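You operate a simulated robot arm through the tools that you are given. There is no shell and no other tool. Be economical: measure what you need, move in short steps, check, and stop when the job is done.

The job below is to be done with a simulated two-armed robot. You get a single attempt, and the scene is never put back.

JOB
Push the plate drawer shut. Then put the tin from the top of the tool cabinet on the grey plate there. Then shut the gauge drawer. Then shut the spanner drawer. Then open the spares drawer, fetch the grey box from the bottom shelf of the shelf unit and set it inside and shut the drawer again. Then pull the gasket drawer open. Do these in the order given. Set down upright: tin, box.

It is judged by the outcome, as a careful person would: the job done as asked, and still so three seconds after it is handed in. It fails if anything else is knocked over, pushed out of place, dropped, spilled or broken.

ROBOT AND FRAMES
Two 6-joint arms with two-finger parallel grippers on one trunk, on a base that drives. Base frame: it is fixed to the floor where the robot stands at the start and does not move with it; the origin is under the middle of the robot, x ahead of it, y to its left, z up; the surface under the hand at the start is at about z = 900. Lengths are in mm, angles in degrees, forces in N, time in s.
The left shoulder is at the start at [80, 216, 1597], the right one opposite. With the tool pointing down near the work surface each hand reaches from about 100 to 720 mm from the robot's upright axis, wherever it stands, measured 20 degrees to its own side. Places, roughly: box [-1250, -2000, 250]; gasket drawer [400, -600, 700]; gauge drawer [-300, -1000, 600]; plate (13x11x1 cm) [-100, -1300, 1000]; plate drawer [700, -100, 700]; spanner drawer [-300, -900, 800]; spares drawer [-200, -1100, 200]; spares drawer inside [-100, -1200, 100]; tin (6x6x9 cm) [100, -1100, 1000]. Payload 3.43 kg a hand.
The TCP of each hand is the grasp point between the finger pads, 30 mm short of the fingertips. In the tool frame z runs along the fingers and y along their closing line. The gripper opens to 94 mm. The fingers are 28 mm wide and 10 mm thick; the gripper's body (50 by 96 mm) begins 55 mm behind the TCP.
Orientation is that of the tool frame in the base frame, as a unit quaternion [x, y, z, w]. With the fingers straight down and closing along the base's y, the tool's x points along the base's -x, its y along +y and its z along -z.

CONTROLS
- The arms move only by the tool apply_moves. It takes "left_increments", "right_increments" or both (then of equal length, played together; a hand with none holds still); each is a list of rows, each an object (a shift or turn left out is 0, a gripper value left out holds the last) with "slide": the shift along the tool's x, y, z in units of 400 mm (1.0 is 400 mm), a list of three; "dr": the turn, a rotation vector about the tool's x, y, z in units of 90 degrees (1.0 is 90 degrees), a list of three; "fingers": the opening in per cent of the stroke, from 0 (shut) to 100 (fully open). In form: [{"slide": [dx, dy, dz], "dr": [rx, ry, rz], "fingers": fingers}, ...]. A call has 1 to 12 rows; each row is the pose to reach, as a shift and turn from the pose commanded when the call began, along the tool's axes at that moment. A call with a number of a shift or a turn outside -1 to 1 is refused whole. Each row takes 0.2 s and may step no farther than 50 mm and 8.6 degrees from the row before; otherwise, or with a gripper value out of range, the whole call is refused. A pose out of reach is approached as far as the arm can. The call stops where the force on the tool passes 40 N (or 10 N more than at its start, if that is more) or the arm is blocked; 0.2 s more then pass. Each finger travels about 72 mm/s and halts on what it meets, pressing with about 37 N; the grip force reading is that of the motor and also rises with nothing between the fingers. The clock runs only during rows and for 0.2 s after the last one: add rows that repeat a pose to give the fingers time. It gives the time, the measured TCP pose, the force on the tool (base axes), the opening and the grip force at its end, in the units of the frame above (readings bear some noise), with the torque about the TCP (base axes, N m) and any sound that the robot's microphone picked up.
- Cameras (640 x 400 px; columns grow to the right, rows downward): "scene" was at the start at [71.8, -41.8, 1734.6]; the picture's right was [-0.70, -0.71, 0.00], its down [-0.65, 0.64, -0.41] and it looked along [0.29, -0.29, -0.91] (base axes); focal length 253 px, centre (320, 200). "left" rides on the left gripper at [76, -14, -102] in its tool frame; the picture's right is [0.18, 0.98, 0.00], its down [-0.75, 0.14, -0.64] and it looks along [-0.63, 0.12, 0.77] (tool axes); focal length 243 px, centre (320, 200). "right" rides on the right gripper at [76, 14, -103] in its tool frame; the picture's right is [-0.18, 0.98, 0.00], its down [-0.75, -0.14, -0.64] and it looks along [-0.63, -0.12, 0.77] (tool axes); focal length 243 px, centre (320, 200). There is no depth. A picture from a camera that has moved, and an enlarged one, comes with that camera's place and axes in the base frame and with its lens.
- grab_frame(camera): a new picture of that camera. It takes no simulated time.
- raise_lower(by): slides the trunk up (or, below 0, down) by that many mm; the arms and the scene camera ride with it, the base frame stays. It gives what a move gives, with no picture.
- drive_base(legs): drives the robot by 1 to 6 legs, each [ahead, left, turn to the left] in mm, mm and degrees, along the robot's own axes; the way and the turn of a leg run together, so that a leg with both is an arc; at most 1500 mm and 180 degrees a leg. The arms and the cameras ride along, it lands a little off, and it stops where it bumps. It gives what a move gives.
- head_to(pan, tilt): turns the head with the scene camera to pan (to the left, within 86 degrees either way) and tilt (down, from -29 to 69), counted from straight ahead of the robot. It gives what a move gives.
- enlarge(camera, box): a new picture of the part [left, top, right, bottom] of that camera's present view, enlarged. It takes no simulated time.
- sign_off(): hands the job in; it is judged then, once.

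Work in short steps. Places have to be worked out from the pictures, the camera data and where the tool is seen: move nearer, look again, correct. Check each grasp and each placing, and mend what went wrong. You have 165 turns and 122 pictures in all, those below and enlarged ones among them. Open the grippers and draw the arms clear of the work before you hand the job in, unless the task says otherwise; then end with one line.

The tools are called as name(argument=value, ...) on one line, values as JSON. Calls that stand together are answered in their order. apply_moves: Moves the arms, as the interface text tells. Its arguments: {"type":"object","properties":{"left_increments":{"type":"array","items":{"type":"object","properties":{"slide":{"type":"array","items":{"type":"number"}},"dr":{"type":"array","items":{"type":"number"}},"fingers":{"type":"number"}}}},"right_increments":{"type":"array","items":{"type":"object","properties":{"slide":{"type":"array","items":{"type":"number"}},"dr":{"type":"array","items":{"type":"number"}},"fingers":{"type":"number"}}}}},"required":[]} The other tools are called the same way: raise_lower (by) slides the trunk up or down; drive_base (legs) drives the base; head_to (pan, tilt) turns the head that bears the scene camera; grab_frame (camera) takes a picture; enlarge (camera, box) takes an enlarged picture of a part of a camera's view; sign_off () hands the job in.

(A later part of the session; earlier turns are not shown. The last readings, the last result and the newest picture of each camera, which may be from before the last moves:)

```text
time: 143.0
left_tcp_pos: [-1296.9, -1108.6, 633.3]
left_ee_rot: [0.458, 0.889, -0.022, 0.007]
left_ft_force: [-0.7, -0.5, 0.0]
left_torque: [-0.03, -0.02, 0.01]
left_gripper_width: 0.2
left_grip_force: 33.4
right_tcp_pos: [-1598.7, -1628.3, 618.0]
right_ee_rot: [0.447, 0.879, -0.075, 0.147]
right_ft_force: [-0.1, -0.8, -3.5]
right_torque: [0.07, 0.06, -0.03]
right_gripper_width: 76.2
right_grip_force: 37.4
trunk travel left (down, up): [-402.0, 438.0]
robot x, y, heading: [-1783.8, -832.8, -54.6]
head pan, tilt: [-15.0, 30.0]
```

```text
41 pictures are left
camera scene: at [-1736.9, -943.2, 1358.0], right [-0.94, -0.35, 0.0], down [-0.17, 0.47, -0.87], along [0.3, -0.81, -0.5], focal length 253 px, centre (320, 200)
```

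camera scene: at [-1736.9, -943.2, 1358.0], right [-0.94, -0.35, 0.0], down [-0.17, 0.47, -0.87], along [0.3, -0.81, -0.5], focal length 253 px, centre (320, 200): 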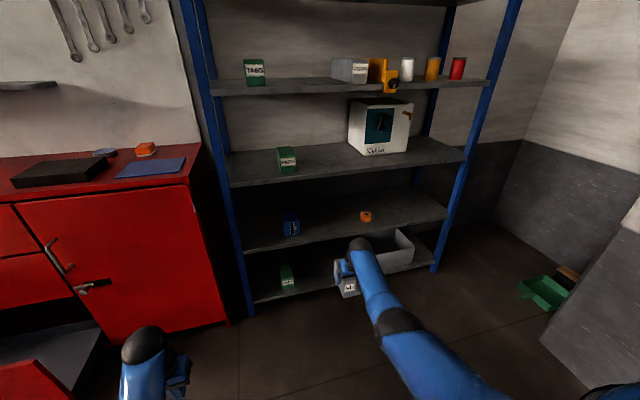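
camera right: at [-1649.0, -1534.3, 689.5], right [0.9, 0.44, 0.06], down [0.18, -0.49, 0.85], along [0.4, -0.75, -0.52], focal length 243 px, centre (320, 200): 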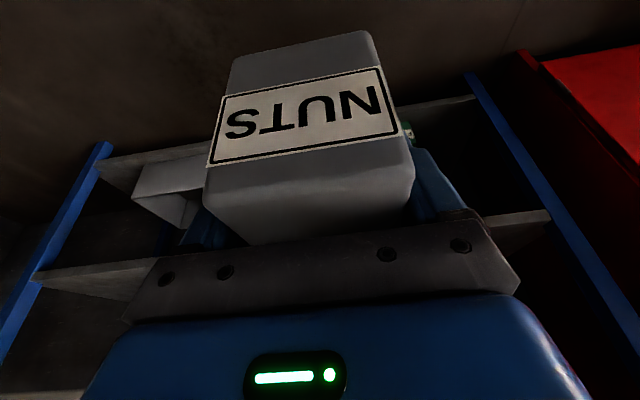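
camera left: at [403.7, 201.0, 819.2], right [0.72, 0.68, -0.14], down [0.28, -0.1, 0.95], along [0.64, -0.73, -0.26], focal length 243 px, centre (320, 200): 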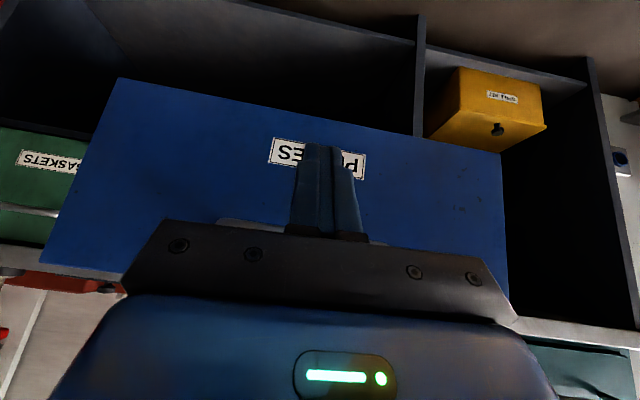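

Box held upright: front face 38 mm before the TCP, bottom about 73 mm below it. Now I drive left 1240 mm, staying above the open drawer's height.

drive_base(legs=[[0, 620, 0], [0, 620, 0]])

head_to(pan=-5, tilt=45)

grab_frame(camera="scene")

```text
time: 149.5
left_tcp_pos: [-282.0, -402.4, 633.5]
left_ee_rot: [0.461, 0.887, -0.022, 0.008]
left_ft_force: [0.1, -0.2, -0.5]
left_torque: [0.01, 0.0, -0.01]
left_gripper_width: 0.0
left_grip_force: 33.1
right_tcp_pos: [-588.5, -920.0, 618.5]
right_ee_rot: [0.449, 0.878, -0.076, 0.146]
right_ft_force: [0.8, -1.0, -3.7]
right_torque: [0.03, 0.01, -0.02]
right_gripper_width: 76.1
right_grip_force: 36.9
trunk travel left (down, up): [-402.0, 438.0]
robot x, y, heading: [-765.0, -120.8, -54.8]
head pan, tilt: [-15.0, 30.0]
```

```text
time: 150.3
left_tcp_pos: [-282.4, -401.2, 633.7]
left_ee_rot: [0.46, 0.888, -0.023, 0.008]
left_ft_force: [0.3, -0.1, 0.0]
left_torque: [0.01, 0.0, 0.05]
left_gripper_width: 0.0
left_grip_force: 33.1
right_tcp_pos: [-587.1, -920.0, 617.6]
right_ee_rot: [0.449, 0.878, -0.076, 0.146]
right_ft_force: [-0.2, -0.8, -3.3]
right_torque: [0.07, 0.04, 0.01]
right_gripper_width: 76.2
right_grip_force: 37.0
trunk travel left (down, up): [-402.0, 438.0]
robot x, y, heading: [-769.9, -124.5, -55.0]
head pan, tilt: [-5.0, 45.0]
```

```text
40 pictures are left
camera scene: at [-712.1, -219.0, 1335.5], right [-0.87, -0.5, 0.0], down [-0.35, 0.61, -0.71], along [0.35, -0.61, -0.71], focal length 253 px, centre (320, 200)
```

scene: 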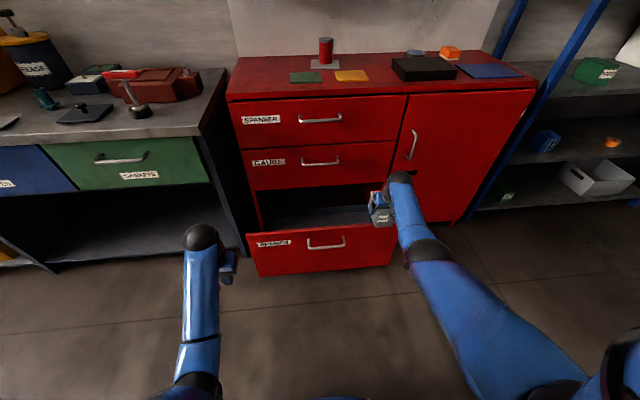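

I'm before the cabinet again. I zoom in on the open drawer to fix its walls.

enlarge(camera="scene", box=[230, 130, 450, 290])

```text
2.50 times, centred on (340, 210) of scene
camera zoom: at [-712.1, -219.0, 1335.5], right [-0.87, -0.5, 0.0], down [-0.35, 0.61, -0.71], along [0.35, -0.61, -0.71], focal length 632 px, centre (270, 175)
```

zoom: 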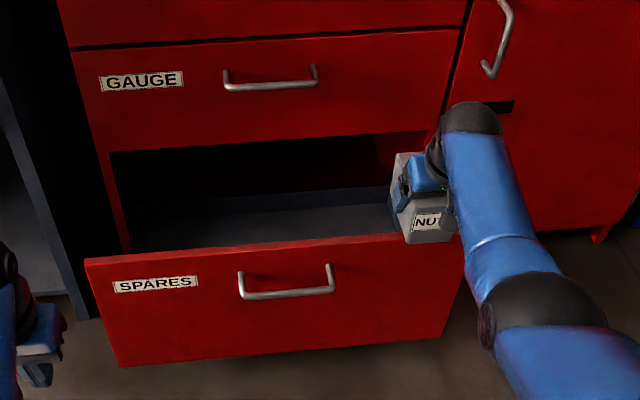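

Panel top z≈482, drawer s 458–1106. I will set the box at about s 985, n 610 (clear of the gauge handle). I draw the arm in and keep the box high.

apply_moves(right_increments=[{"slide": [0.1, 0.012, -0.025]}, {"slide": [0.2, 0.024, -0.05]}, {"slide": [0.3, 0.036, -0.075]}, {"slide": [0.4, 0.048, -0.1]}, {"slide": [0.501, 0.06, -0.125]}, {"slide": [0.501, 0.06, -0.125]}])

drive_base(legs=[[250, 0, 0]])

grab_frame(camera="scene")

```text
time: 151.7
left_tcp_pos: [-282.0, -403.2, 633.8]
left_ee_rot: [0.461, 0.887, -0.022, 0.008]
left_ft_force: [-1.7, -0.8, -0.9]
left_torque: [-0.02, 0.02, -0.03]
left_gripper_width: 0.2
left_grip_force: 32.7
right_tcp_pos: [-691.3, -736.8, 601.3]
right_ee_rot: [0.449, 0.878, -0.075, 0.146]
right_ft_force: [-0.4, -0.1, -3.1]
right_torque: [0.06, 0.07, -0.02]
right_gripper_width: 76.2
right_grip_force: 36.7
trunk travel left (down, up): [-402.0, 438.0]
robot x, y, heading: [-772.9, -122.1, -54.8]
head pan, tilt: [-5.0, 45.0]
```

```text
time: 153.5
left_tcp_pos: [-142.2, -605.1, 633.9]
left_ee_rot: [0.462, 0.887, -0.023, 0.008]
left_ft_force: [0.5, 0.4, -0.9]
left_torque: [0.01, -0.03, -0.01]
left_gripper_width: 0.0
left_grip_force: 33.4
right_tcp_pos: [-550.8, -939.9, 601.8]
right_ee_rot: [0.451, 0.877, -0.076, 0.146]
right_ft_force: [0.3, -0.1, -2.9]
right_torque: [0.03, 0.04, -0.04]
right_gripper_width: 76.2
right_grip_force: 36.5
trunk travel left (down, up): [-402.0, 438.0]
robot x, y, heading: [-625.1, -326.5, -54.9]
head pan, tilt: [-5.0, 45.0]
```

```text
38 pictures are left
camera scene: at [-570.6, -421.4, 1335.5], right [-0.87, -0.5, 0.0], down [-0.35, 0.61, -0.71], along [0.35, -0.61, -0.71], focal length 253 px, centre (320, 200)
```

scene: 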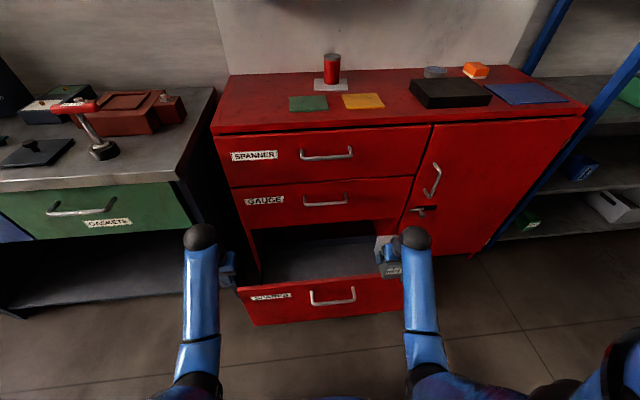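

Hand at n≈454, s≈990. I drive 155 mm forward, over the panel, and look down.

drive_base(legs=[[155, 0, 0]])

head_to(pan=-18, tilt=60)

grab_frame(camera="scene")

grab_frame(camera="right")

```text
time: 154.9
left_tcp_pos: [-53.4, -731.7, 633.6]
left_ee_rot: [0.461, 0.887, -0.023, 0.008]
left_ft_force: [0.1, -0.2, -0.5]
left_torque: [0.03, -0.02, 0.02]
left_gripper_width: 0.0
left_grip_force: 32.9
right_tcp_pos: [-462.5, -1065.2, 602.3]
right_ee_rot: [0.45, 0.878, -0.076, 0.146]
right_ft_force: [-0.4, -0.1, -4.6]
right_torque: [0.04, 0.03, -0.01]
right_gripper_width: 76.2
right_grip_force: 37.5
trunk travel left (down, up): [-402.0, 438.0]
robot x, y, heading: [-536.2, -448.1, -55.2]
head pan, tilt: [-5.0, 45.0]
```

```text
time: 155.7
left_tcp_pos: [-53.9, -731.7, 633.9]
left_ee_rot: [0.462, 0.887, -0.022, 0.008]
left_ft_force: [-0.6, -0.2, -0.6]
left_torque: [-0.02, 0.03, -0.02]
left_gripper_width: 0.0
left_grip_force: 32.8
right_tcp_pos: [-462.7, -1064.1, 602.2]
right_ee_rot: [0.45, 0.878, -0.076, 0.146]
right_ft_force: [0.4, 0.6, -4.1]
right_torque: [0.02, 0.02, 0.0]
right_gripper_width: 76.2
right_grip_force: 36.9
trunk travel left (down, up): [-402.0, 438.0]
robot x, y, heading: [-540.5, -452.6, -55.5]
head pan, tilt: [-18.0, 60.0]
```

```text
37 pictures are left
camera scene: at [-504.1, -540.2, 1316.1], right [-0.96, -0.29, 0.0], down [-0.25, 0.83, -0.5], along [0.15, -0.48, -0.87], focal length 253 px, centre (320, 200)
```

scene: 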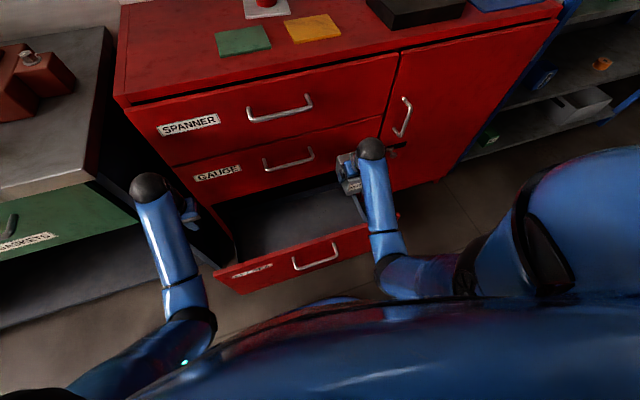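

```text
36 pictures are left
camera right: at [-512.0, -970.2, 673.5], right [0.9, 0.43, 0.06], down [0.18, -0.49, 0.85], along [0.4, -0.76, -0.52], focal length 243 px, centre (320, 200)
```

right: 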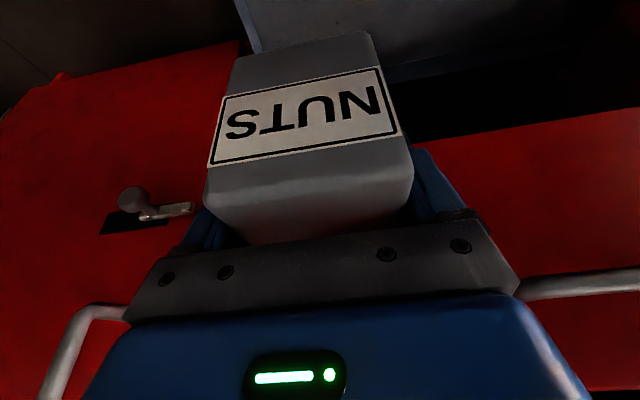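

Hand at n≈606, s≈990. I shift 25 mm left for side clearance and lower the trunk 100 mm, putting the box bottom just inside the drawer.

apply_moves(right_increments=[{"slide": [0, 0.03, 0]}, {"slide": [0, 0.062, 0]}])

raise_lower(by=-100)

grab_frame(camera="right")

enlarge(camera="scene", box=[180, 120, 460, 310])

```text
time: 156.3
left_tcp_pos: [-54.4, -730.3, 633.2]
left_ee_rot: [0.462, 0.886, -0.023, 0.007]
left_ft_force: [0.2, 0.3, 0.6]
left_torque: [0.01, 0.02, -0.01]
left_gripper_width: 0.0
left_grip_force: 33.2
right_tcp_pos: [-440.8, -1051.0, 603.9]
right_ee_rot: [0.451, 0.877, -0.075, 0.146]
right_ft_force: [-0.1, 0.5, -3.7]
right_torque: [0.05, 0.02, -0.02]
right_gripper_width: 76.2
right_grip_force: 36.9
trunk travel left (down, up): [-402.0, 438.0]
robot x, y, heading: [-542.1, -452.5, -55.3]
head pan, tilt: [-18.0, 60.0]
```

```text
time: 157.6
left_tcp_pos: [-54.0, -732.0, 533.8]
left_ee_rot: [0.461, 0.887, -0.023, 0.008]
left_ft_force: [0.4, 0.1, -0.1]
left_torque: [0.0, 0.0, 0.0]
left_gripper_width: 0.1
left_grip_force: 32.8
right_tcp_pos: [-442.0, -1050.6, 503.4]
right_ee_rot: [0.451, 0.878, -0.076, 0.145]
right_ft_force: [-0.1, 0.6, -3.3]
right_torque: [0.05, 0.04, -0.03]
right_gripper_width: 76.4
right_grip_force: 37.4
trunk travel left (down, up): [-302.0, 538.0]
robot x, y, heading: [-537.7, -449.4, -55.1]
head pan, tilt: [-18.0, 60.0]
```

```text
35 pictures are left
camera right: at [-491.4, -956.4, 574.0], right [0.9, 0.43, 0.06], down [0.18, -0.49, 0.85], along [0.4, -0.76, -0.52], focal length 243 px, centre (320, 200)
```

right: 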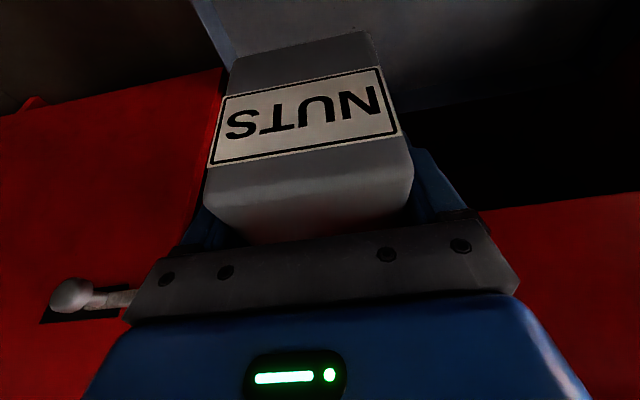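

```text
2.11 times, centred on (320, 215) of scene
camera zoom: at [-504.2, -540.1, 1216.1], right [-0.96, -0.29, 0.0], down [-0.25, 0.83, -0.5], along [0.15, -0.48, -0.87], focal length 532 px, centre (320, 168)
```

zoom: 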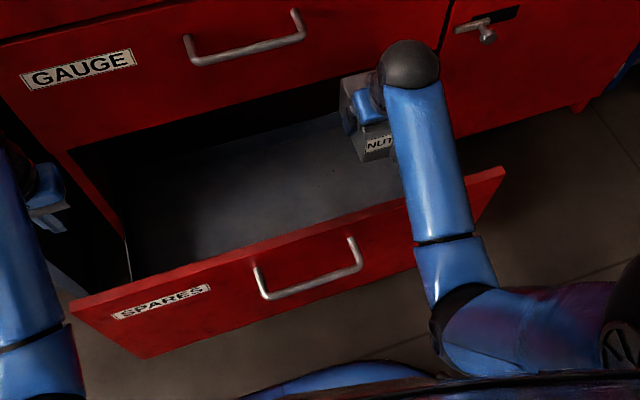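

Side-wall rim is low (z≈234, s≈1090), so there is room. I lower 85 mm by arm, then trunk 45 mm, so that the box is below the gauge drawer's bottom.

apply_moves(right_increments=[{"slide": [0.025, 0, 0.104]}, {"slide": [0.05, 0, 0.2075]}, {"slide": [0.05, 0, 0.2075]}])

raise_lower(by=-45)

enlarge(camera="scene", box=[180, 120, 460, 310])

```text
time: 158.4
left_tcp_pos: [-54.6, -730.4, 533.9]
left_ee_rot: [0.462, 0.886, -0.023, 0.007]
left_ft_force: [0.0, 0.7, -0.2]
left_torque: [0.0, 0.01, 0.01]
left_gripper_width: 0.1
left_grip_force: 32.7
right_tcp_pos: [-438.6, -1057.6, 418.1]
right_ee_rot: [0.451, 0.877, -0.076, 0.146]
right_ft_force: [0.8, -0.1, -3.3]
right_torque: [0.02, 0.05, 0.02]
right_gripper_width: 76.3
right_grip_force: 37.4
trunk travel left (down, up): [-302.0, 538.0]
robot x, y, heading: [-538.0, -450.8, -55.1]
head pan, tilt: [-18.0, 60.0]
```

```text
time: 159.3
left_tcp_pos: [-52.8, -730.6, 488.9]
left_ee_rot: [0.462, 0.887, -0.022, 0.008]
left_ft_force: [0.4, 0.1, 0.0]
left_torque: [-0.01, 0.0, 0.0]
left_gripper_width: 0.0
left_grip_force: 33.2
right_tcp_pos: [-438.4, -1057.0, 373.3]
right_ee_rot: [0.45, 0.878, -0.076, 0.146]
right_ft_force: [0.3, 1.1, -4.1]
right_torque: [0.07, 0.03, -0.01]
right_gripper_width: 76.1
right_grip_force: 36.7
trunk travel left (down, up): [-257.0, 583.0]
robot x, y, heading: [-540.7, -451.9, -55.0]
head pan, tilt: [-18.0, 60.0]
```

```text
2.11 times, centred on (320, 215) of scene
camera zoom: at [-504.2, -539.9, 1171.0], right [-0.96, -0.29, 0.0], down [-0.25, 0.83, -0.5], along [0.15, -0.48, -0.87], focal length 532 px, centre (320, 168)
```

zoom: 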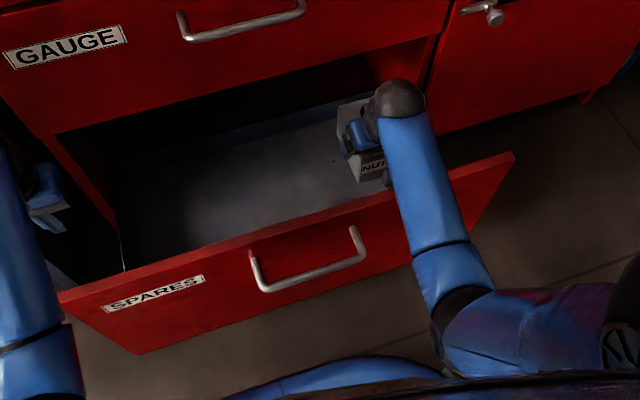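

Clear so far. I continue down-and-forward 90 mm, then check the forearm's clearance over the panel.

apply_moves(right_increments=[{"slide": [0.013, 0, 0.115]}, {"slide": [0.026, 0, 0.229]}, {"slide": [0.026, 0, 0.229]}])

enlarge(camera="scene", box=[180, 120, 460, 310])

grab_frame(camera="right")

```text
time: 160.1
left_tcp_pos: [-54.3, -730.8, 488.6]
left_ee_rot: [0.461, 0.887, -0.022, 0.007]
left_ft_force: [0.7, 0.0, -0.2]
left_torque: [0.03, 0.03, 0.02]
left_gripper_width: 0.3
left_grip_force: 32.6
right_tcp_pos: [-430.2, -1073.1, 283.6]
right_ee_rot: [0.451, 0.877, -0.077, 0.147]
right_ft_force: [-0.1, -0.2, -2.7]
right_torque: [0.05, 0.03, 0.03]
right_gripper_width: 76.1
right_grip_force: 36.6
trunk travel left (down, up): [-257.0, 583.0]
robot x, y, heading: [-535.5, -451.2, -55.2]
head pan, tilt: [-18.0, 60.0]
```

```text
2.11 times, centred on (320, 215) of scene
camera zoom: at [-504.2, -539.3, 1171.4], right [-0.96, -0.29, 0.0], down [-0.25, 0.83, -0.5], along [0.15, -0.48, -0.87], focal length 532 px, centre (320, 168)
```

zoom: 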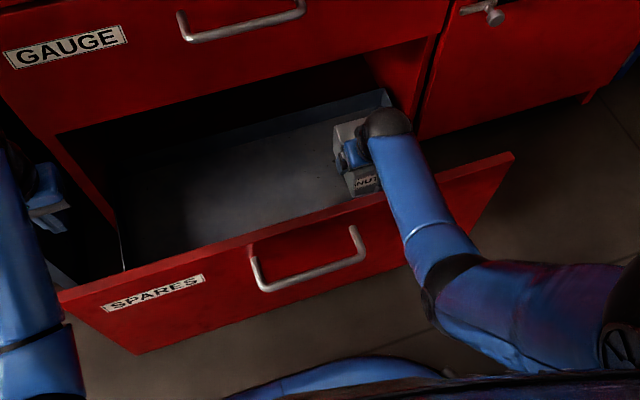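

```text
31 pictures are left
camera right: at [-478.3, -978.4, 355.3], right [0.9, 0.43, 0.06], down [0.18, -0.49, 0.85], along [0.4, -0.76, -0.52], focal length 243 px, centre (320, 200)
```

right: 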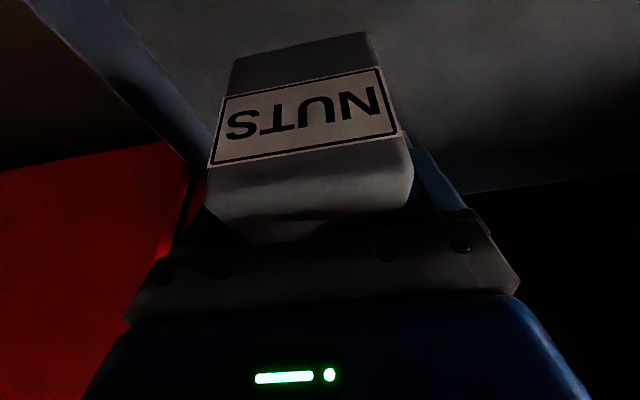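

The forearm is getting near the panel top, so I keep the arm extended: move the box 55 mm deeper and 20 mm up; also lift the left hand a bit forward-up, then lower with the trunk.

apply_moves(right_increments=[{"slide": [-0.036, 0, 0.0]}, {"slide": [-0.073, 0, 0.0]}, {"slide": [-0.11, 0, 0.0]}, {"slide": [-0.146, 0, 0.0]}], left_increments=[{"slide": [-0.037, 0, -0.037]}, {"slide": [-0.075, 0, -0.075]}, {"slide": [-0.11, 0, -0.11]}, {"slide": [-0.15, 0, -0.15]}])

raise_lower(by=-60)

enlarge(camera="scene", box=[180, 120, 460, 310])

grab_frame(camera="right")

```text
time: 161.1
left_tcp_pos: [-11.0, -790.3, 525.2]
left_ee_rot: [0.462, 0.887, -0.023, 0.008]
left_ft_force: [-0.2, -0.4, -0.2]
left_torque: [0.01, 0.0, 0.0]
left_gripper_width: 0.0
left_grip_force: 32.7
left hand out of reach, approached as far as the arm can: row 1, 2, 3, 4
right_tcp_pos: [-394.5, -1116.2, 301.5]
right_ee_rot: [0.45, 0.878, -0.076, 0.146]
right_ft_force: [0.8, 0.2, -3.4]
right_torque: [0.03, 0.05, -0.02]
right_gripper_width: 76.2
right_grip_force: 36.8
trunk travel left (down, up): [-257.0, 583.0]
robot x, y, heading: [-540.0, -448.9, -55.1]
head pan, tilt: [-18.0, 60.0]
```

```text
time: 162.1
left_tcp_pos: [-12.3, -783.7, 474.3]
left_ee_rot: [0.463, 0.886, -0.031, 0.014]
left_ft_force: [0.6, -0.3, -1.2]
left_torque: [0.03, 0.02, -0.01]
left_gripper_width: 0.2
left_grip_force: 33.1
right_tcp_pos: [-386.6, -1135.4, 279.4]
right_ee_rot: [0.447, 0.873, -0.096, 0.17]
right_ft_force: [1.1, 0.2, -3.3]
right_torque: [0.05, 0.01, 0.07]
right_gripper_width: 76.3
right_grip_force: 37.2
trunk travel left (down, up): [-197.0, 643.0]
robot x, y, heading: [-543.5, -449.8, -55.1]
head pan, tilt: [-18.0, 60.0]
```

```text
2.11 times, centred on (320, 215) of scene
camera zoom: at [-507.1, -521.4, 1115.4], right [-0.96, -0.29, 0.0], down [-0.25, 0.82, -0.52], along [0.15, -0.49, -0.86], focal length 532 px, centre (320, 168)
```

zoom: 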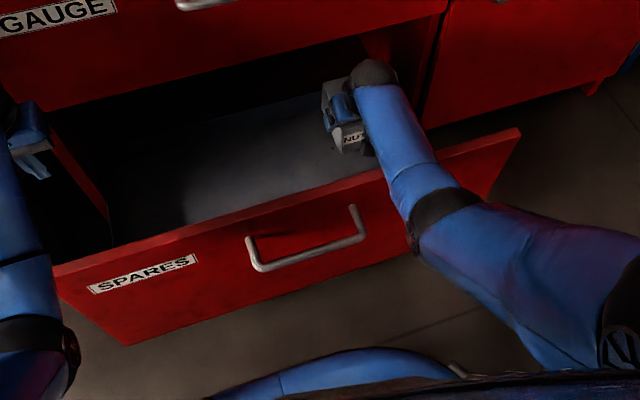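

```text
29 pictures are left
camera right: at [-437.1, -1036.0, 343.7], right [0.9, 0.43, 0.06], down [0.16, -0.44, 0.88], along [0.41, -0.79, -0.47], focal length 243 px, centre (320, 200)
```

right: 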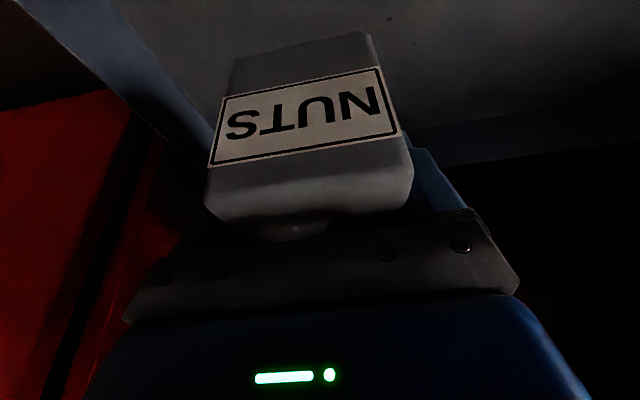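

Lowering made the robot tip slightly (readings show pitch change): something of the arm rests on the panel. I raise the trunk back at once and look.

raise_lower(by=60)

grab_frame(camera="scene")

```text
time: 163.1
left_tcp_pos: [-10.4, -789.9, 522.6]
left_ee_rot: [0.462, 0.887, -0.023, 0.008]
left_ft_force: [-0.9, -0.2, -0.1]
left_torque: [0.02, 0.0, 0.01]
left_gripper_width: 0.1
left_grip_force: 33.0
right_tcp_pos: [-394.4, -1114.9, 298.8]
right_ee_rot: [0.45, 0.878, -0.074, 0.145]
right_ft_force: [-0.8, -0.4, -3.5]
right_torque: [0.09, 0.01, 0.03]
right_gripper_width: 76.1
right_grip_force: 37.4
trunk travel left (down, up): [-257.0, 583.0]
robot x, y, heading: [-541.8, -452.2, -55.0]
head pan, tilt: [-18.0, 60.0]
```

```text
28 pictures are left
camera scene: at [-503.6, -540.9, 1170.4], right [-0.96, -0.29, 0.0], down [-0.25, 0.83, -0.5], along [0.15, -0.48, -0.87], focal length 253 px, centre (320, 200)
```

scene: 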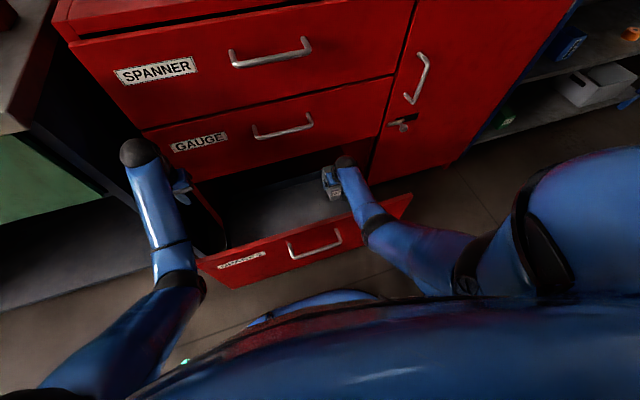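

Recovered. The forearm cannot get low enough over the tall front panel, but the drawer's side walls are low (z≈234). I'll lift out and place the box from the right-hand side of the drawer instead. First up, back, and out.

raise_lower(by=95)

apply_moves(right_increments=[{"slide": [0.06, 0, -0.02]}, {"slide": [0.12, 0, -0.04]}, {"slide": [0.18, 0, -0.062]}, {"slide": [0.18, 0, -0.062]}])

raise_lower(by=220)

drive_base(legs=[[-450, 0, 0]])

grab_frame(camera="scene")

```text
time: 164.4
left_tcp_pos: [-10.6, -790.1, 618.8]
left_ee_rot: [0.462, 0.886, -0.023, 0.009]
left_ft_force: [-0.8, -0.3, -0.2]
left_torque: [0.01, 0.02, -0.01]
left_gripper_width: 0.0
left_grip_force: 33.0
right_tcp_pos: [-394.6, -1116.1, 395.4]
right_ee_rot: [0.45, 0.878, -0.075, 0.146]
right_ft_force: [0.0, -0.5, -3.5]
right_torque: [0.03, 0.03, 0.0]
right_gripper_width: 76.3
right_grip_force: 36.5
trunk travel left (down, up): [-352.0, 488.0]
robot x, y, heading: [-541.4, -449.8, -55.0]
head pan, tilt: [-18.0, 60.0]
```

```text
time: 165.4
left_tcp_pos: [-10.2, -790.3, 619.8]
left_ee_rot: [0.462, 0.887, -0.024, 0.008]
left_ft_force: [0.1, -0.9, -0.5]
left_torque: [-0.02, 0.01, 0.0]
left_gripper_width: 0.1
left_grip_force: 33.1
right_tcp_pos: [-438.7, -1054.1, 395.5]
right_ee_rot: [0.45, 0.878, -0.075, 0.145]
right_ft_force: [0.0, -0.1, -3.5]
right_torque: [0.04, 0.03, 0.01]
right_gripper_width: 76.3
right_grip_force: 37.4
trunk travel left (down, up): [-352.0, 488.0]
robot x, y, heading: [-541.1, -453.6, -55.0]
head pan, tilt: [-18.0, 60.0]
```

```text
time: 167.7
left_tcp_pos: [-10.1, -789.4, 838.5]
left_ee_rot: [0.462, 0.886, -0.023, 0.009]
left_ft_force: [0.5, -0.1, 0.1]
left_torque: [0.01, 0.0, -0.01]
left_gripper_width: 0.0
left_grip_force: 33.0
right_tcp_pos: [-438.8, -1054.3, 615.3]
right_ee_rot: [0.451, 0.877, -0.075, 0.146]
right_ft_force: [-0.2, -0.4, -4.6]
right_torque: [-0.01, 0.07, 0.0]
right_gripper_width: 76.0
right_grip_force: 37.0
trunk travel left (down, up): [-572.0, 268.0]
robot x, y, heading: [-538.6, -449.4, -55.1]
head pan, tilt: [-18.0, 60.0]
```

```text
time: 170.4
left_tcp_pos: [-266.5, -425.5, 838.5]
left_ee_rot: [0.463, 0.886, -0.023, 0.009]
left_ft_force: [-0.2, -0.5, 0.7]
left_torque: [-0.01, 0.0, 0.01]
left_gripper_width: 0.1
left_grip_force: 33.1
right_tcp_pos: [-695.2, -688.5, 615.1]
right_ee_rot: [0.451, 0.877, -0.076, 0.146]
right_ft_force: [-0.1, -0.2, -2.9]
right_torque: [0.02, 0.04, 0.0]
right_gripper_width: 76.3
right_grip_force: 37.0
trunk travel left (down, up): [-572.0, 268.0]
robot x, y, heading: [-796.6, -82.5, -55.3]
head pan, tilt: [-18.0, 60.0]
```

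```text
27 pictures are left
camera scene: at [-758.9, -174.8, 1485.9], right [-0.96, -0.29, 0.0], down [-0.25, 0.83, -0.5], along [0.14, -0.48, -0.87], focal length 253 px, centre (320, 200)
```

scene: 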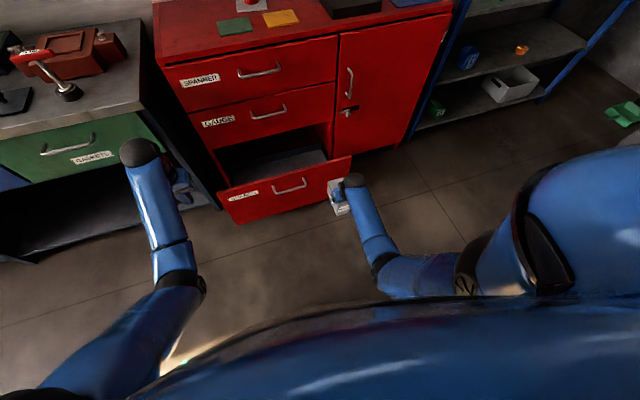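

Clear. I drive right 815 mm, then turn left 90° so that I'd face along the cabinet front.

drive_base(legs=[[0, -815, 0], [0, 0, 90]])

head_to(pan=-40, tilt=45)

grab_frame(camera="scene")

```text
time: 178.6
left_tcp_pos: [-1112.1, -37.0, 839.0]
left_ee_rot: [-0.279, 0.96, -0.011, 0.022]
left_ft_force: [0.4, -0.6, 0.2]
left_torque: [-0.02, 0.0, 0.02]
left_gripper_width: 0.2
left_grip_force: 33.3
right_tcp_pos: [-865.6, -474.7, 616.3]
right_ee_rot: [-0.281, 0.945, 0.047, 0.158]
right_ft_force: [-0.3, 1.1, -3.5]
right_torque: [-0.06, 0.07, 0.04]
right_gripper_width: 76.5
right_grip_force: 37.0
trunk travel left (down, up): [-572.0, 268.0]
robot x, y, heading: [-1471.8, -550.4, 32.4]
head pan, tilt: [-18.0, 60.0]
```

```text
time: 179.4
left_tcp_pos: [-1112.3, -35.6, 839.4]
left_ee_rot: [-0.279, 0.96, -0.011, 0.022]
left_ft_force: [-0.5, -0.8, 0.5]
left_torque: [0.0, 0.02, 0.01]
left_gripper_width: 0.0
left_grip_force: 33.2
right_tcp_pos: [-866.3, -474.2, 615.8]
right_ee_rot: [-0.282, 0.945, 0.047, 0.157]
right_ft_force: [1.2, 0.0, -3.4]
right_torque: [-0.04, 0.04, 0.01]
right_gripper_width: 76.1
right_grip_force: 37.0
trunk travel left (down, up): [-572.0, 268.0]
robot x, y, heading: [-1475.3, -552.0, 32.5]
head pan, tilt: [-40.0, 45.0]
```

```text
26 pictures are left
camera scene: at [-1367.5, -544.2, 1505.5], right [-0.13, -0.99, 0.0], down [-0.7, 0.09, -0.71], along [0.7, -0.09, -0.71], focal length 253 px, centre (320, 200)
```

scene: 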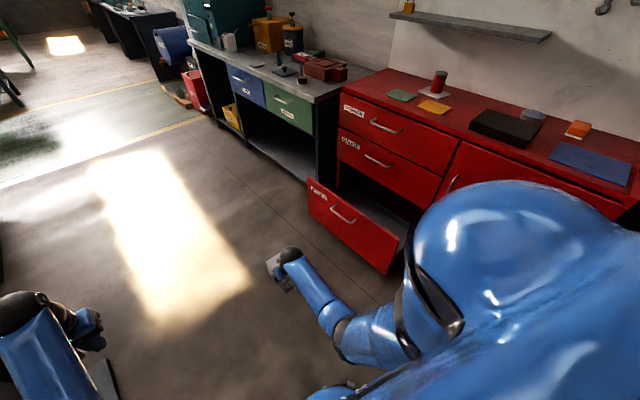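

Heading is 2.5° short; I correct, then slide right (toward the cabinet) 698 mm with the box held above the panel's height.

drive_base(legs=[[10, 0, 2.5], [0, -350, 0], [0, -345, 0]])

grab_frame(camera="scene")

```text
time: 183.9
left_tcp_pos: [-732.9, -580.0, 839.5]
left_ee_rot: [-0.305, 0.952, -0.011, 0.022]
left_ft_force: [0.0, -0.2, 0.1]
left_torque: [0.0, -0.01, -0.04]
left_gripper_width: 0.0
left_grip_force: 33.2
right_tcp_pos: [-463.4, -1005.1, 615.5]
right_ee_rot: [-0.307, 0.938, 0.05, 0.156]
right_ft_force: [0.3, -0.6, -3.0]
right_torque: [-0.08, 0.02, 0.02]
right_gripper_width: 76.1
right_grip_force: 37.1
trunk travel left (down, up): [-572.0, 268.0]
robot x, y, heading: [-1066.5, -1109.7, 35.7]
head pan, tilt: [-40.0, 45.0]
```

```text
25 pictures are left
camera scene: at [-960.6, -1101.0, 1505.6], right [-0.08, -1.0, 0.0], down [-0.7, 0.05, -0.71], along [0.7, -0.06, -0.71], focal length 253 px, centre (320, 200)
```

scene: 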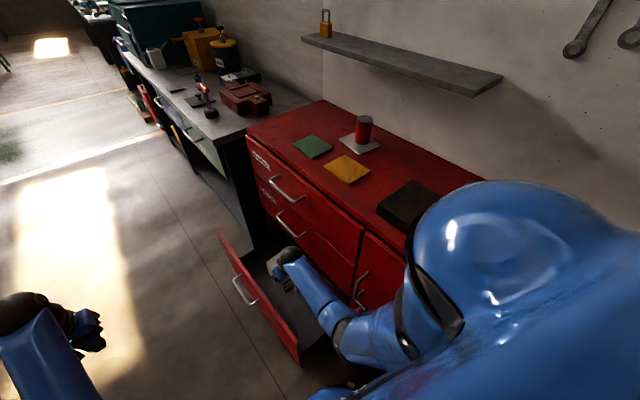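

Box over the drawer at n≈557, s≈957. I lower the trunk 320 mm and look.

raise_lower(by=-320)

enlarge(camera="scene", box=[180, 150, 440, 340])

grab_frame(camera="right")

```text
time: 187.1
left_tcp_pos: [-734.2, -580.5, 519.8]
left_ee_rot: [-0.305, 0.952, -0.01, 0.022]
left_ft_force: [0.1, 0.5, 0.8]
left_torque: [-0.01, -0.01, -0.02]
left_gripper_width: 0.0
left_grip_force: 33.3
right_tcp_pos: [-462.2, -1006.3, 295.6]
right_ee_rot: [-0.308, 0.937, 0.051, 0.156]
right_ft_force: [-0.2, -0.5, -3.7]
right_torque: [-0.03, 0.05, 0.03]
right_gripper_width: 76.0
right_grip_force: 37.1
trunk travel left (down, up): [-252.0, 588.0]
robot x, y, heading: [-1064.3, -1114.6, 35.3]
head pan, tilt: [-40.0, 45.0]
```

```text
2.11 times, centred on (310, 245) of scene
camera zoom: at [-960.3, -1101.9, 1185.6], right [-0.08, -1.0, 0.0], down [-0.71, 0.06, -0.71], along [0.7, -0.06, -0.71], focal length 532 px, centre (341, 105)
```

zoom: 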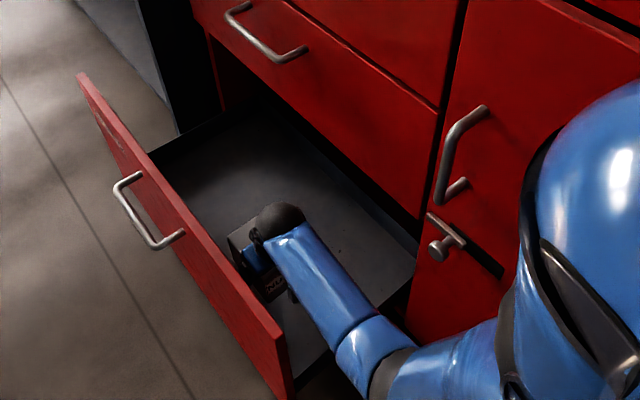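

```text
23 pictures are left
camera right: at [-556.5, -1056.0, 366.9], right [-0.44, 0.9, 0.06], down [0.49, 0.19, 0.85], along [0.75, 0.4, -0.52], focal length 243 px, centre (320, 200)
```

right: 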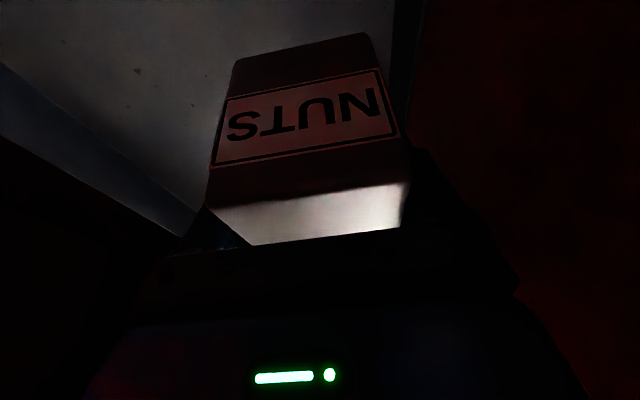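

Everything is clear. I lower 75 mm more by the trunk.

raise_lower(by=-75)

grab_frame(camera="right")

```text
time: 188.2
left_tcp_pos: [-732.8, -579.9, 444.5]
left_ee_rot: [-0.305, 0.952, -0.01, 0.022]
left_ft_force: [0.3, 0.1, 1.2]
left_torque: [-0.01, 0.01, 0.0]
left_gripper_width: 0.0
left_grip_force: 33.3
right_tcp_pos: [-463.0, -1006.0, 221.9]
right_ee_rot: [-0.307, 0.937, 0.052, 0.156]
right_ft_force: [-0.5, 0.2, -3.5]
right_torque: [-0.03, 0.01, 0.0]
right_gripper_width: 76.2
right_grip_force: 37.2
trunk travel left (down, up): [-177.0, 663.0]
robot x, y, heading: [-1065.9, -1109.8, 35.3]
head pan, tilt: [-40.0, 45.0]
```

```text
22 pictures are left
camera right: at [-556.5, -1056.0, 292.0], right [-0.44, 0.9, 0.06], down [0.49, 0.19, 0.85], along [0.75, 0.4, -0.52], focal length 243 px, centre (320, 200)
```

right: 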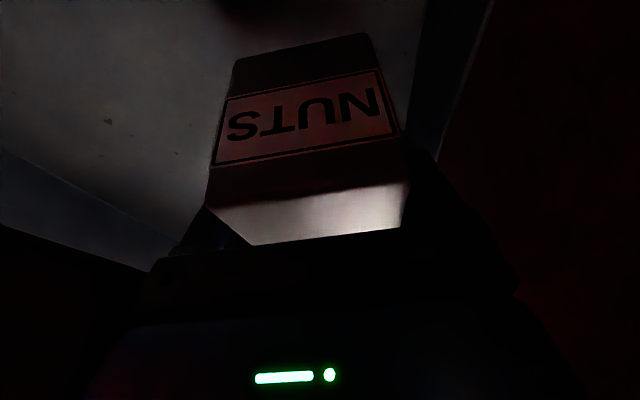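

Floor not yet reached. I feel down with the arm in 4 mm rows.

apply_moves(right_increments=[{"slide": [0.0033, 0, 0.0095]}, {"slide": [0.0066, 0, 0.019]}, {"slide": [0.0099, 0, 0.0285]}, {"slide": [0.0132, 0, 0.038]}])

apply_moves(right_increments=[{"slide": [0.0025, 0, 0.007]}, {"slide": [0.005, 0, 0.014]}, {"slide": [0.0075, 0, 0.021]}])

```text
time: 189.2
left_tcp_pos: [-732.4, -579.6, 444.0]
left_ee_rot: [-0.305, 0.952, -0.01, 0.023]
left_ft_force: [-0.1, -1.1, 0.2]
left_torque: [0.01, 0.01, 0.0]
left_gripper_width: 0.0
left_grip_force: 32.6
right_tcp_pos: [-462.6, -1006.3, 203.7]
right_ee_rot: [-0.308, 0.937, 0.051, 0.156]
right_ft_force: [0.4, -0.1, -1.8]
right_torque: [-0.03, 0.04, -0.01]
right_gripper_width: 76.1
right_grip_force: 37.1
trunk travel left (down, up): [-177.0, 663.0]
robot x, y, heading: [-1068.1, -1111.7, 35.6]
head pan, tilt: [-40.0, 45.0]
```

```text
time: 190.0
left_tcp_pos: [-732.8, -580.2, 443.8]
left_ee_rot: [-0.305, 0.952, -0.01, 0.022]
left_ft_force: [0.2, 0.5, -0.2]
left_torque: [-0.01, 0.03, -0.01]
left_gripper_width: 0.0
left_grip_force: 32.9
right_tcp_pos: [-464.1, -1005.6, 195.1]
right_ee_rot: [-0.307, 0.937, 0.051, 0.155]
right_ft_force: [0.4, -0.1, -3.2]
right_torque: [-0.06, 0.06, -0.01]
right_gripper_width: 76.2
right_grip_force: 37.6
trunk travel left (down, up): [-177.0, 663.0]
robot x, y, heading: [-1067.3, -1110.5, 35.4]
head pan, tilt: [-40.0, 45.0]
```

Still free at z≈195; I continue downward gently.

apply_moves(right_increments=[{"slide": [0.0025, 0, 0.007]}, {"slide": [0.005, 0, 0.014]}, {"slide": [0.0075, 0, 0.021]}])

apply_moves(right_increments=[{"slide": [0.0025, 0, 0.007]}, {"slide": [0.005, 0, 0.014]}])

grab_frame(camera="right")

```text
time: 190.8
left_tcp_pos: [-733.8, -580.4, 444.4]
left_ee_rot: [-0.304, 0.952, -0.01, 0.022]
left_ft_force: [-0.1, 0.1, -0.4]
left_torque: [0.0, 0.01, 0.02]
left_gripper_width: 0.2
left_grip_force: 32.6
right_tcp_pos: [-463.2, -1007.1, 187.2]
right_ee_rot: [-0.308, 0.937, 0.052, 0.156]
right_ft_force: [-0.7, 0.2, -3.4]
right_torque: [-0.04, 0.05, 0.01]
right_gripper_width: 76.4
right_grip_force: 37.1
trunk travel left (down, up): [-177.0, 663.0]
robot x, y, heading: [-1064.0, -1111.9, 35.4]
head pan, tilt: [-40.0, 45.0]
```

```text
time: 191.4
left_tcp_pos: [-733.0, -580.1, 444.3]
left_ee_rot: [-0.305, 0.952, -0.009, 0.022]
left_ft_force: [0.7, 0.4, -0.5]
left_torque: [-0.03, 0.0, -0.01]
left_gripper_width: 0.0
left_grip_force: 33.6
right_tcp_pos: [-464.1, -1005.7, 179.3]
right_ee_rot: [-0.308, 0.937, 0.051, 0.156]
right_ft_force: [-0.2, 0.6, -3.6]
right_torque: [-0.03, 0.04, 0.04]
right_gripper_width: 76.3
right_grip_force: 36.7
trunk travel left (down, up): [-177.0, 663.0]
robot x, y, heading: [-1061.5, -1113.8, 35.3]
head pan, tilt: [-40.0, 45.0]
```

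```text
21 pictures are left
camera right: at [-556.6, -1056.3, 251.5], right [-0.44, 0.9, 0.06], down [0.49, 0.19, 0.85], along [0.75, 0.4, -0.52], focal length 243 px, centre (320, 200)
```

right: 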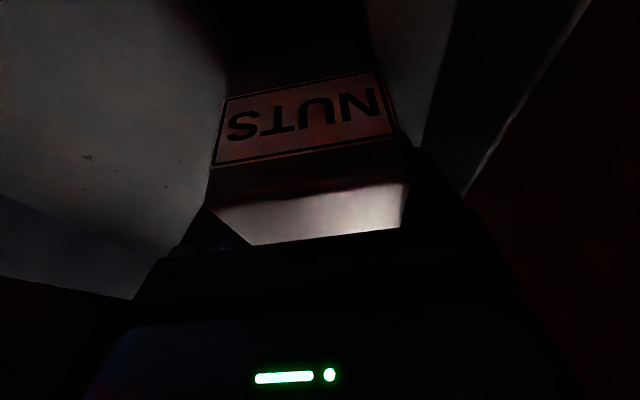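

By parallax of a floor speck the drawer floor is at z≈106, so contact is near. I continue in small steps.

apply_moves(right_increments=[{"slide": [0.0025, 0, 0.007]}, {"slide": [0.005, 0, 0.014]}])

apply_moves(right_increments=[{"slide": [0.0025, 0, 0.007]}, {"slide": [0.005, 0, 0.014]}])

```text
time: 192.0
left_tcp_pos: [-734.6, -580.5, 446.4]
left_ee_rot: [-0.305, 0.952, -0.01, 0.023]
left_ft_force: [-0.5, 0.1, 0.8]
left_torque: [0.01, 0.03, -0.03]
left_gripper_width: 0.1
left_grip_force: 32.7
right_tcp_pos: [-463.3, -1005.6, 176.1]
right_ee_rot: [-0.307, 0.937, 0.051, 0.159]
right_ft_force: [-2.6, -2.9, 10.4]
right_torque: [0.82, -0.31, 0.12]
right_gripper_width: 76.3
right_grip_force: 37.0
trunk travel left (down, up): [-177.0, 663.0]
robot x, y, heading: [-1066.1, -1115.2, 35.5]
head pan, tilt: [-40.0, 45.0]
```

```text
time: 192.6
left_tcp_pos: [-735.8, -580.6, 447.4]
left_ee_rot: [-0.305, 0.952, -0.01, 0.024]
left_ft_force: [-0.2, -0.6, 0.2]
left_torque: [0.01, -0.01, 0.0]
left_gripper_width: 0.1
left_grip_force: 32.8
right_tcp_pos: [-463.4, -1003.9, 175.0]
right_ee_rot: [-0.307, 0.936, 0.051, 0.161]
right_ft_force: [-4.9, -5.7, 36.5]
right_torque: [0.41, 0.33, -0.09]
right_gripper_width: 76.5
right_grip_force: 37.1
trunk travel left (down, up): [-177.0, 663.0]
robot x, y, heading: [-1065.2, -1113.8, 35.4]
head pan, tilt: [-40.0, 45.0]
```

The box rests on the drawer floor (Fz 36 N). I ease the pressure and open the fingers, then raise the hand.

apply_moves(right_increments=[{"slide": [-0.004, 0, -0.011]}, {"slide": [-0.004, 0, -0.011], "fingers": 90}, {"slide": [-0.004, 0, -0.011], "fingers": 100}, {"slide": [-0.004, 0, -0.011], "fingers": 100}])

apply_moves(right_increments=[{"slide": [0, 0, -0.08]}, {"slide": [0, 0, -0.18]}, {"slide": [0, 0, -0.28]}, {"slide": [0, 0, -0.36]}])

grab_frame(camera="right")

```text
time: 193.6
left_tcp_pos: [-733.9, -579.9, 444.0]
left_ee_rot: [-0.305, 0.952, -0.01, 0.022]
left_ft_force: [0.1, 0.1, 0.8]
left_torque: [-0.03, 0.01, -0.01]
left_gripper_width: 0.0
left_grip_force: 33.8
right_tcp_pos: [-464.8, -1004.8, 172.6]
right_ee_rot: [-0.307, 0.937, 0.051, 0.156]
right_ft_force: [-0.1, -0.3, 0.5]
right_torque: [-0.01, 0.03, 0.0]
right_gripper_width: 94.1
right_grip_force: 0.1
trunk travel left (down, up): [-177.0, 663.0]
robot x, y, heading: [-1064.0, -1114.1, 35.6]
head pan, tilt: [-40.0, 45.0]
```

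```text
time: 194.6
left_tcp_pos: [-732.5, -579.2, 443.9]
left_ee_rot: [-0.305, 0.952, -0.01, 0.021]
left_ft_force: [0.3, 0.2, 0.1]
left_torque: [0.0, -0.01, 0.0]
left_gripper_width: 0.0
left_grip_force: 33.0
right_tcp_pos: [-501.1, -1035.2, 309.9]
right_ee_rot: [-0.307, 0.938, 0.05, 0.155]
right_ft_force: [0.1, 0.6, 0.7]
right_torque: [0.01, -0.02, -0.01]
right_gripper_width: 94.0
right_grip_force: 0.1
trunk travel left (down, up): [-177.0, 663.0]
robot x, y, heading: [-1068.3, -1118.2, 35.4]
head pan, tilt: [-40.0, 45.0]
```

```text
20 pictures are left
camera right: at [-594.0, -1085.4, 381.2], right [-0.44, 0.9, 0.06], down [0.49, 0.19, 0.85], along [0.75, 0.4, -0.52], focal length 243 px, centre (320, 200)
```

right: 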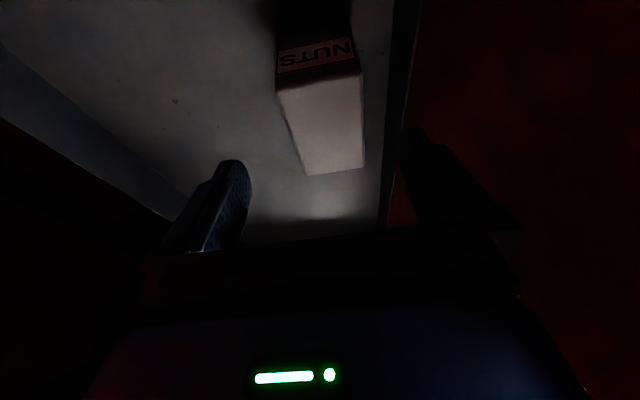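

The box stands upright on the drawer floor. I raise the trunk, slide away from the cabinet, and turn back to face it.

raise_lower(by=320)

drive_base(legs=[[0, 690, 0], [0, 0, -90], [0, 800, 0]])

head_to(pan=0, tilt=45)

grab_frame(camera="scene")

```text
time: 197.8
left_tcp_pos: [-733.3, -580.5, 763.3]
left_ee_rot: [-0.305, 0.952, -0.01, 0.022]
left_ft_force: [0.2, -0.9, 0.2]
left_torque: [0.0, -0.01, 0.01]
left_gripper_width: 0.0
left_grip_force: 32.8
right_tcp_pos: [-499.3, -1035.8, 628.8]
right_ee_rot: [-0.308, 0.937, 0.051, 0.156]
right_ft_force: [0.5, -0.3, 0.1]
right_torque: [0.0, 0.0, 0.0]
right_gripper_width: 94.1
right_grip_force: 0.1
trunk travel left (down, up): [-497.0, 343.0]
robot x, y, heading: [-1066.4, -1114.9, 35.4]
head pan, tilt: [-40.0, 45.0]
```

```text
time: 209.4
left_tcp_pos: [-263.6, -399.2, 764.9]
left_ee_rot: [0.451, 0.892, -0.023, 0.008]
left_ft_force: [-0.1, -0.1, 0.4]
left_torque: [0.0, -0.02, 0.01]
left_gripper_width: 0.0
left_grip_force: 32.5
right_tcp_pos: [-714.1, -638.9, 629.5]
right_ee_rot: [0.439, 0.883, -0.073, 0.147]
right_ft_force: [0.1, 0.2, -0.4]
right_torque: [0.0, -0.02, 0.02]
right_gripper_width: 94.3
right_grip_force: 0.0
trunk travel left (down, up): [-497.0, 343.0]
robot x, y, heading: [-798.4, -70.8, -53.5]
head pan, tilt: [-40.0, 45.0]
```

```text
time: 210.4
left_tcp_pos: [-262.7, -400.0, 764.0]
left_ee_rot: [0.451, 0.892, -0.023, 0.009]
left_ft_force: [-0.9, -0.1, 0.3]
left_torque: [-0.03, 0.0, -0.01]
left_gripper_width: 0.0
left_grip_force: 33.3
right_tcp_pos: [-714.4, -639.1, 630.6]
right_ee_rot: [0.439, 0.883, -0.074, 0.147]
right_ft_force: [-0.5, -0.3, 0.0]
right_torque: [0.02, -0.02, 0.01]
right_gripper_width: 94.2
right_grip_force: 0.0
trunk travel left (down, up): [-497.0, 343.0]
robot x, y, heading: [-801.5, -76.5, -53.5]
head pan, tilt: [0.0, 45.0]
```

```text
19 pictures are left
camera scene: at [-735.3, -164.1, 1430.6], right [-0.81, -0.59, 0.0], down [-0.42, 0.57, -0.71], along [0.42, -0.57, -0.71], focal length 253 px, centre (320, 200)
```

scene: 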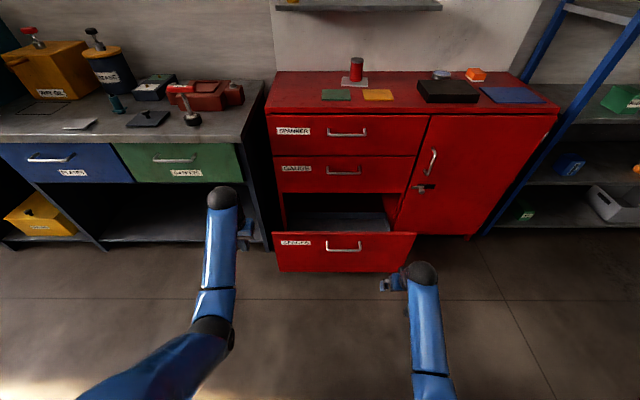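

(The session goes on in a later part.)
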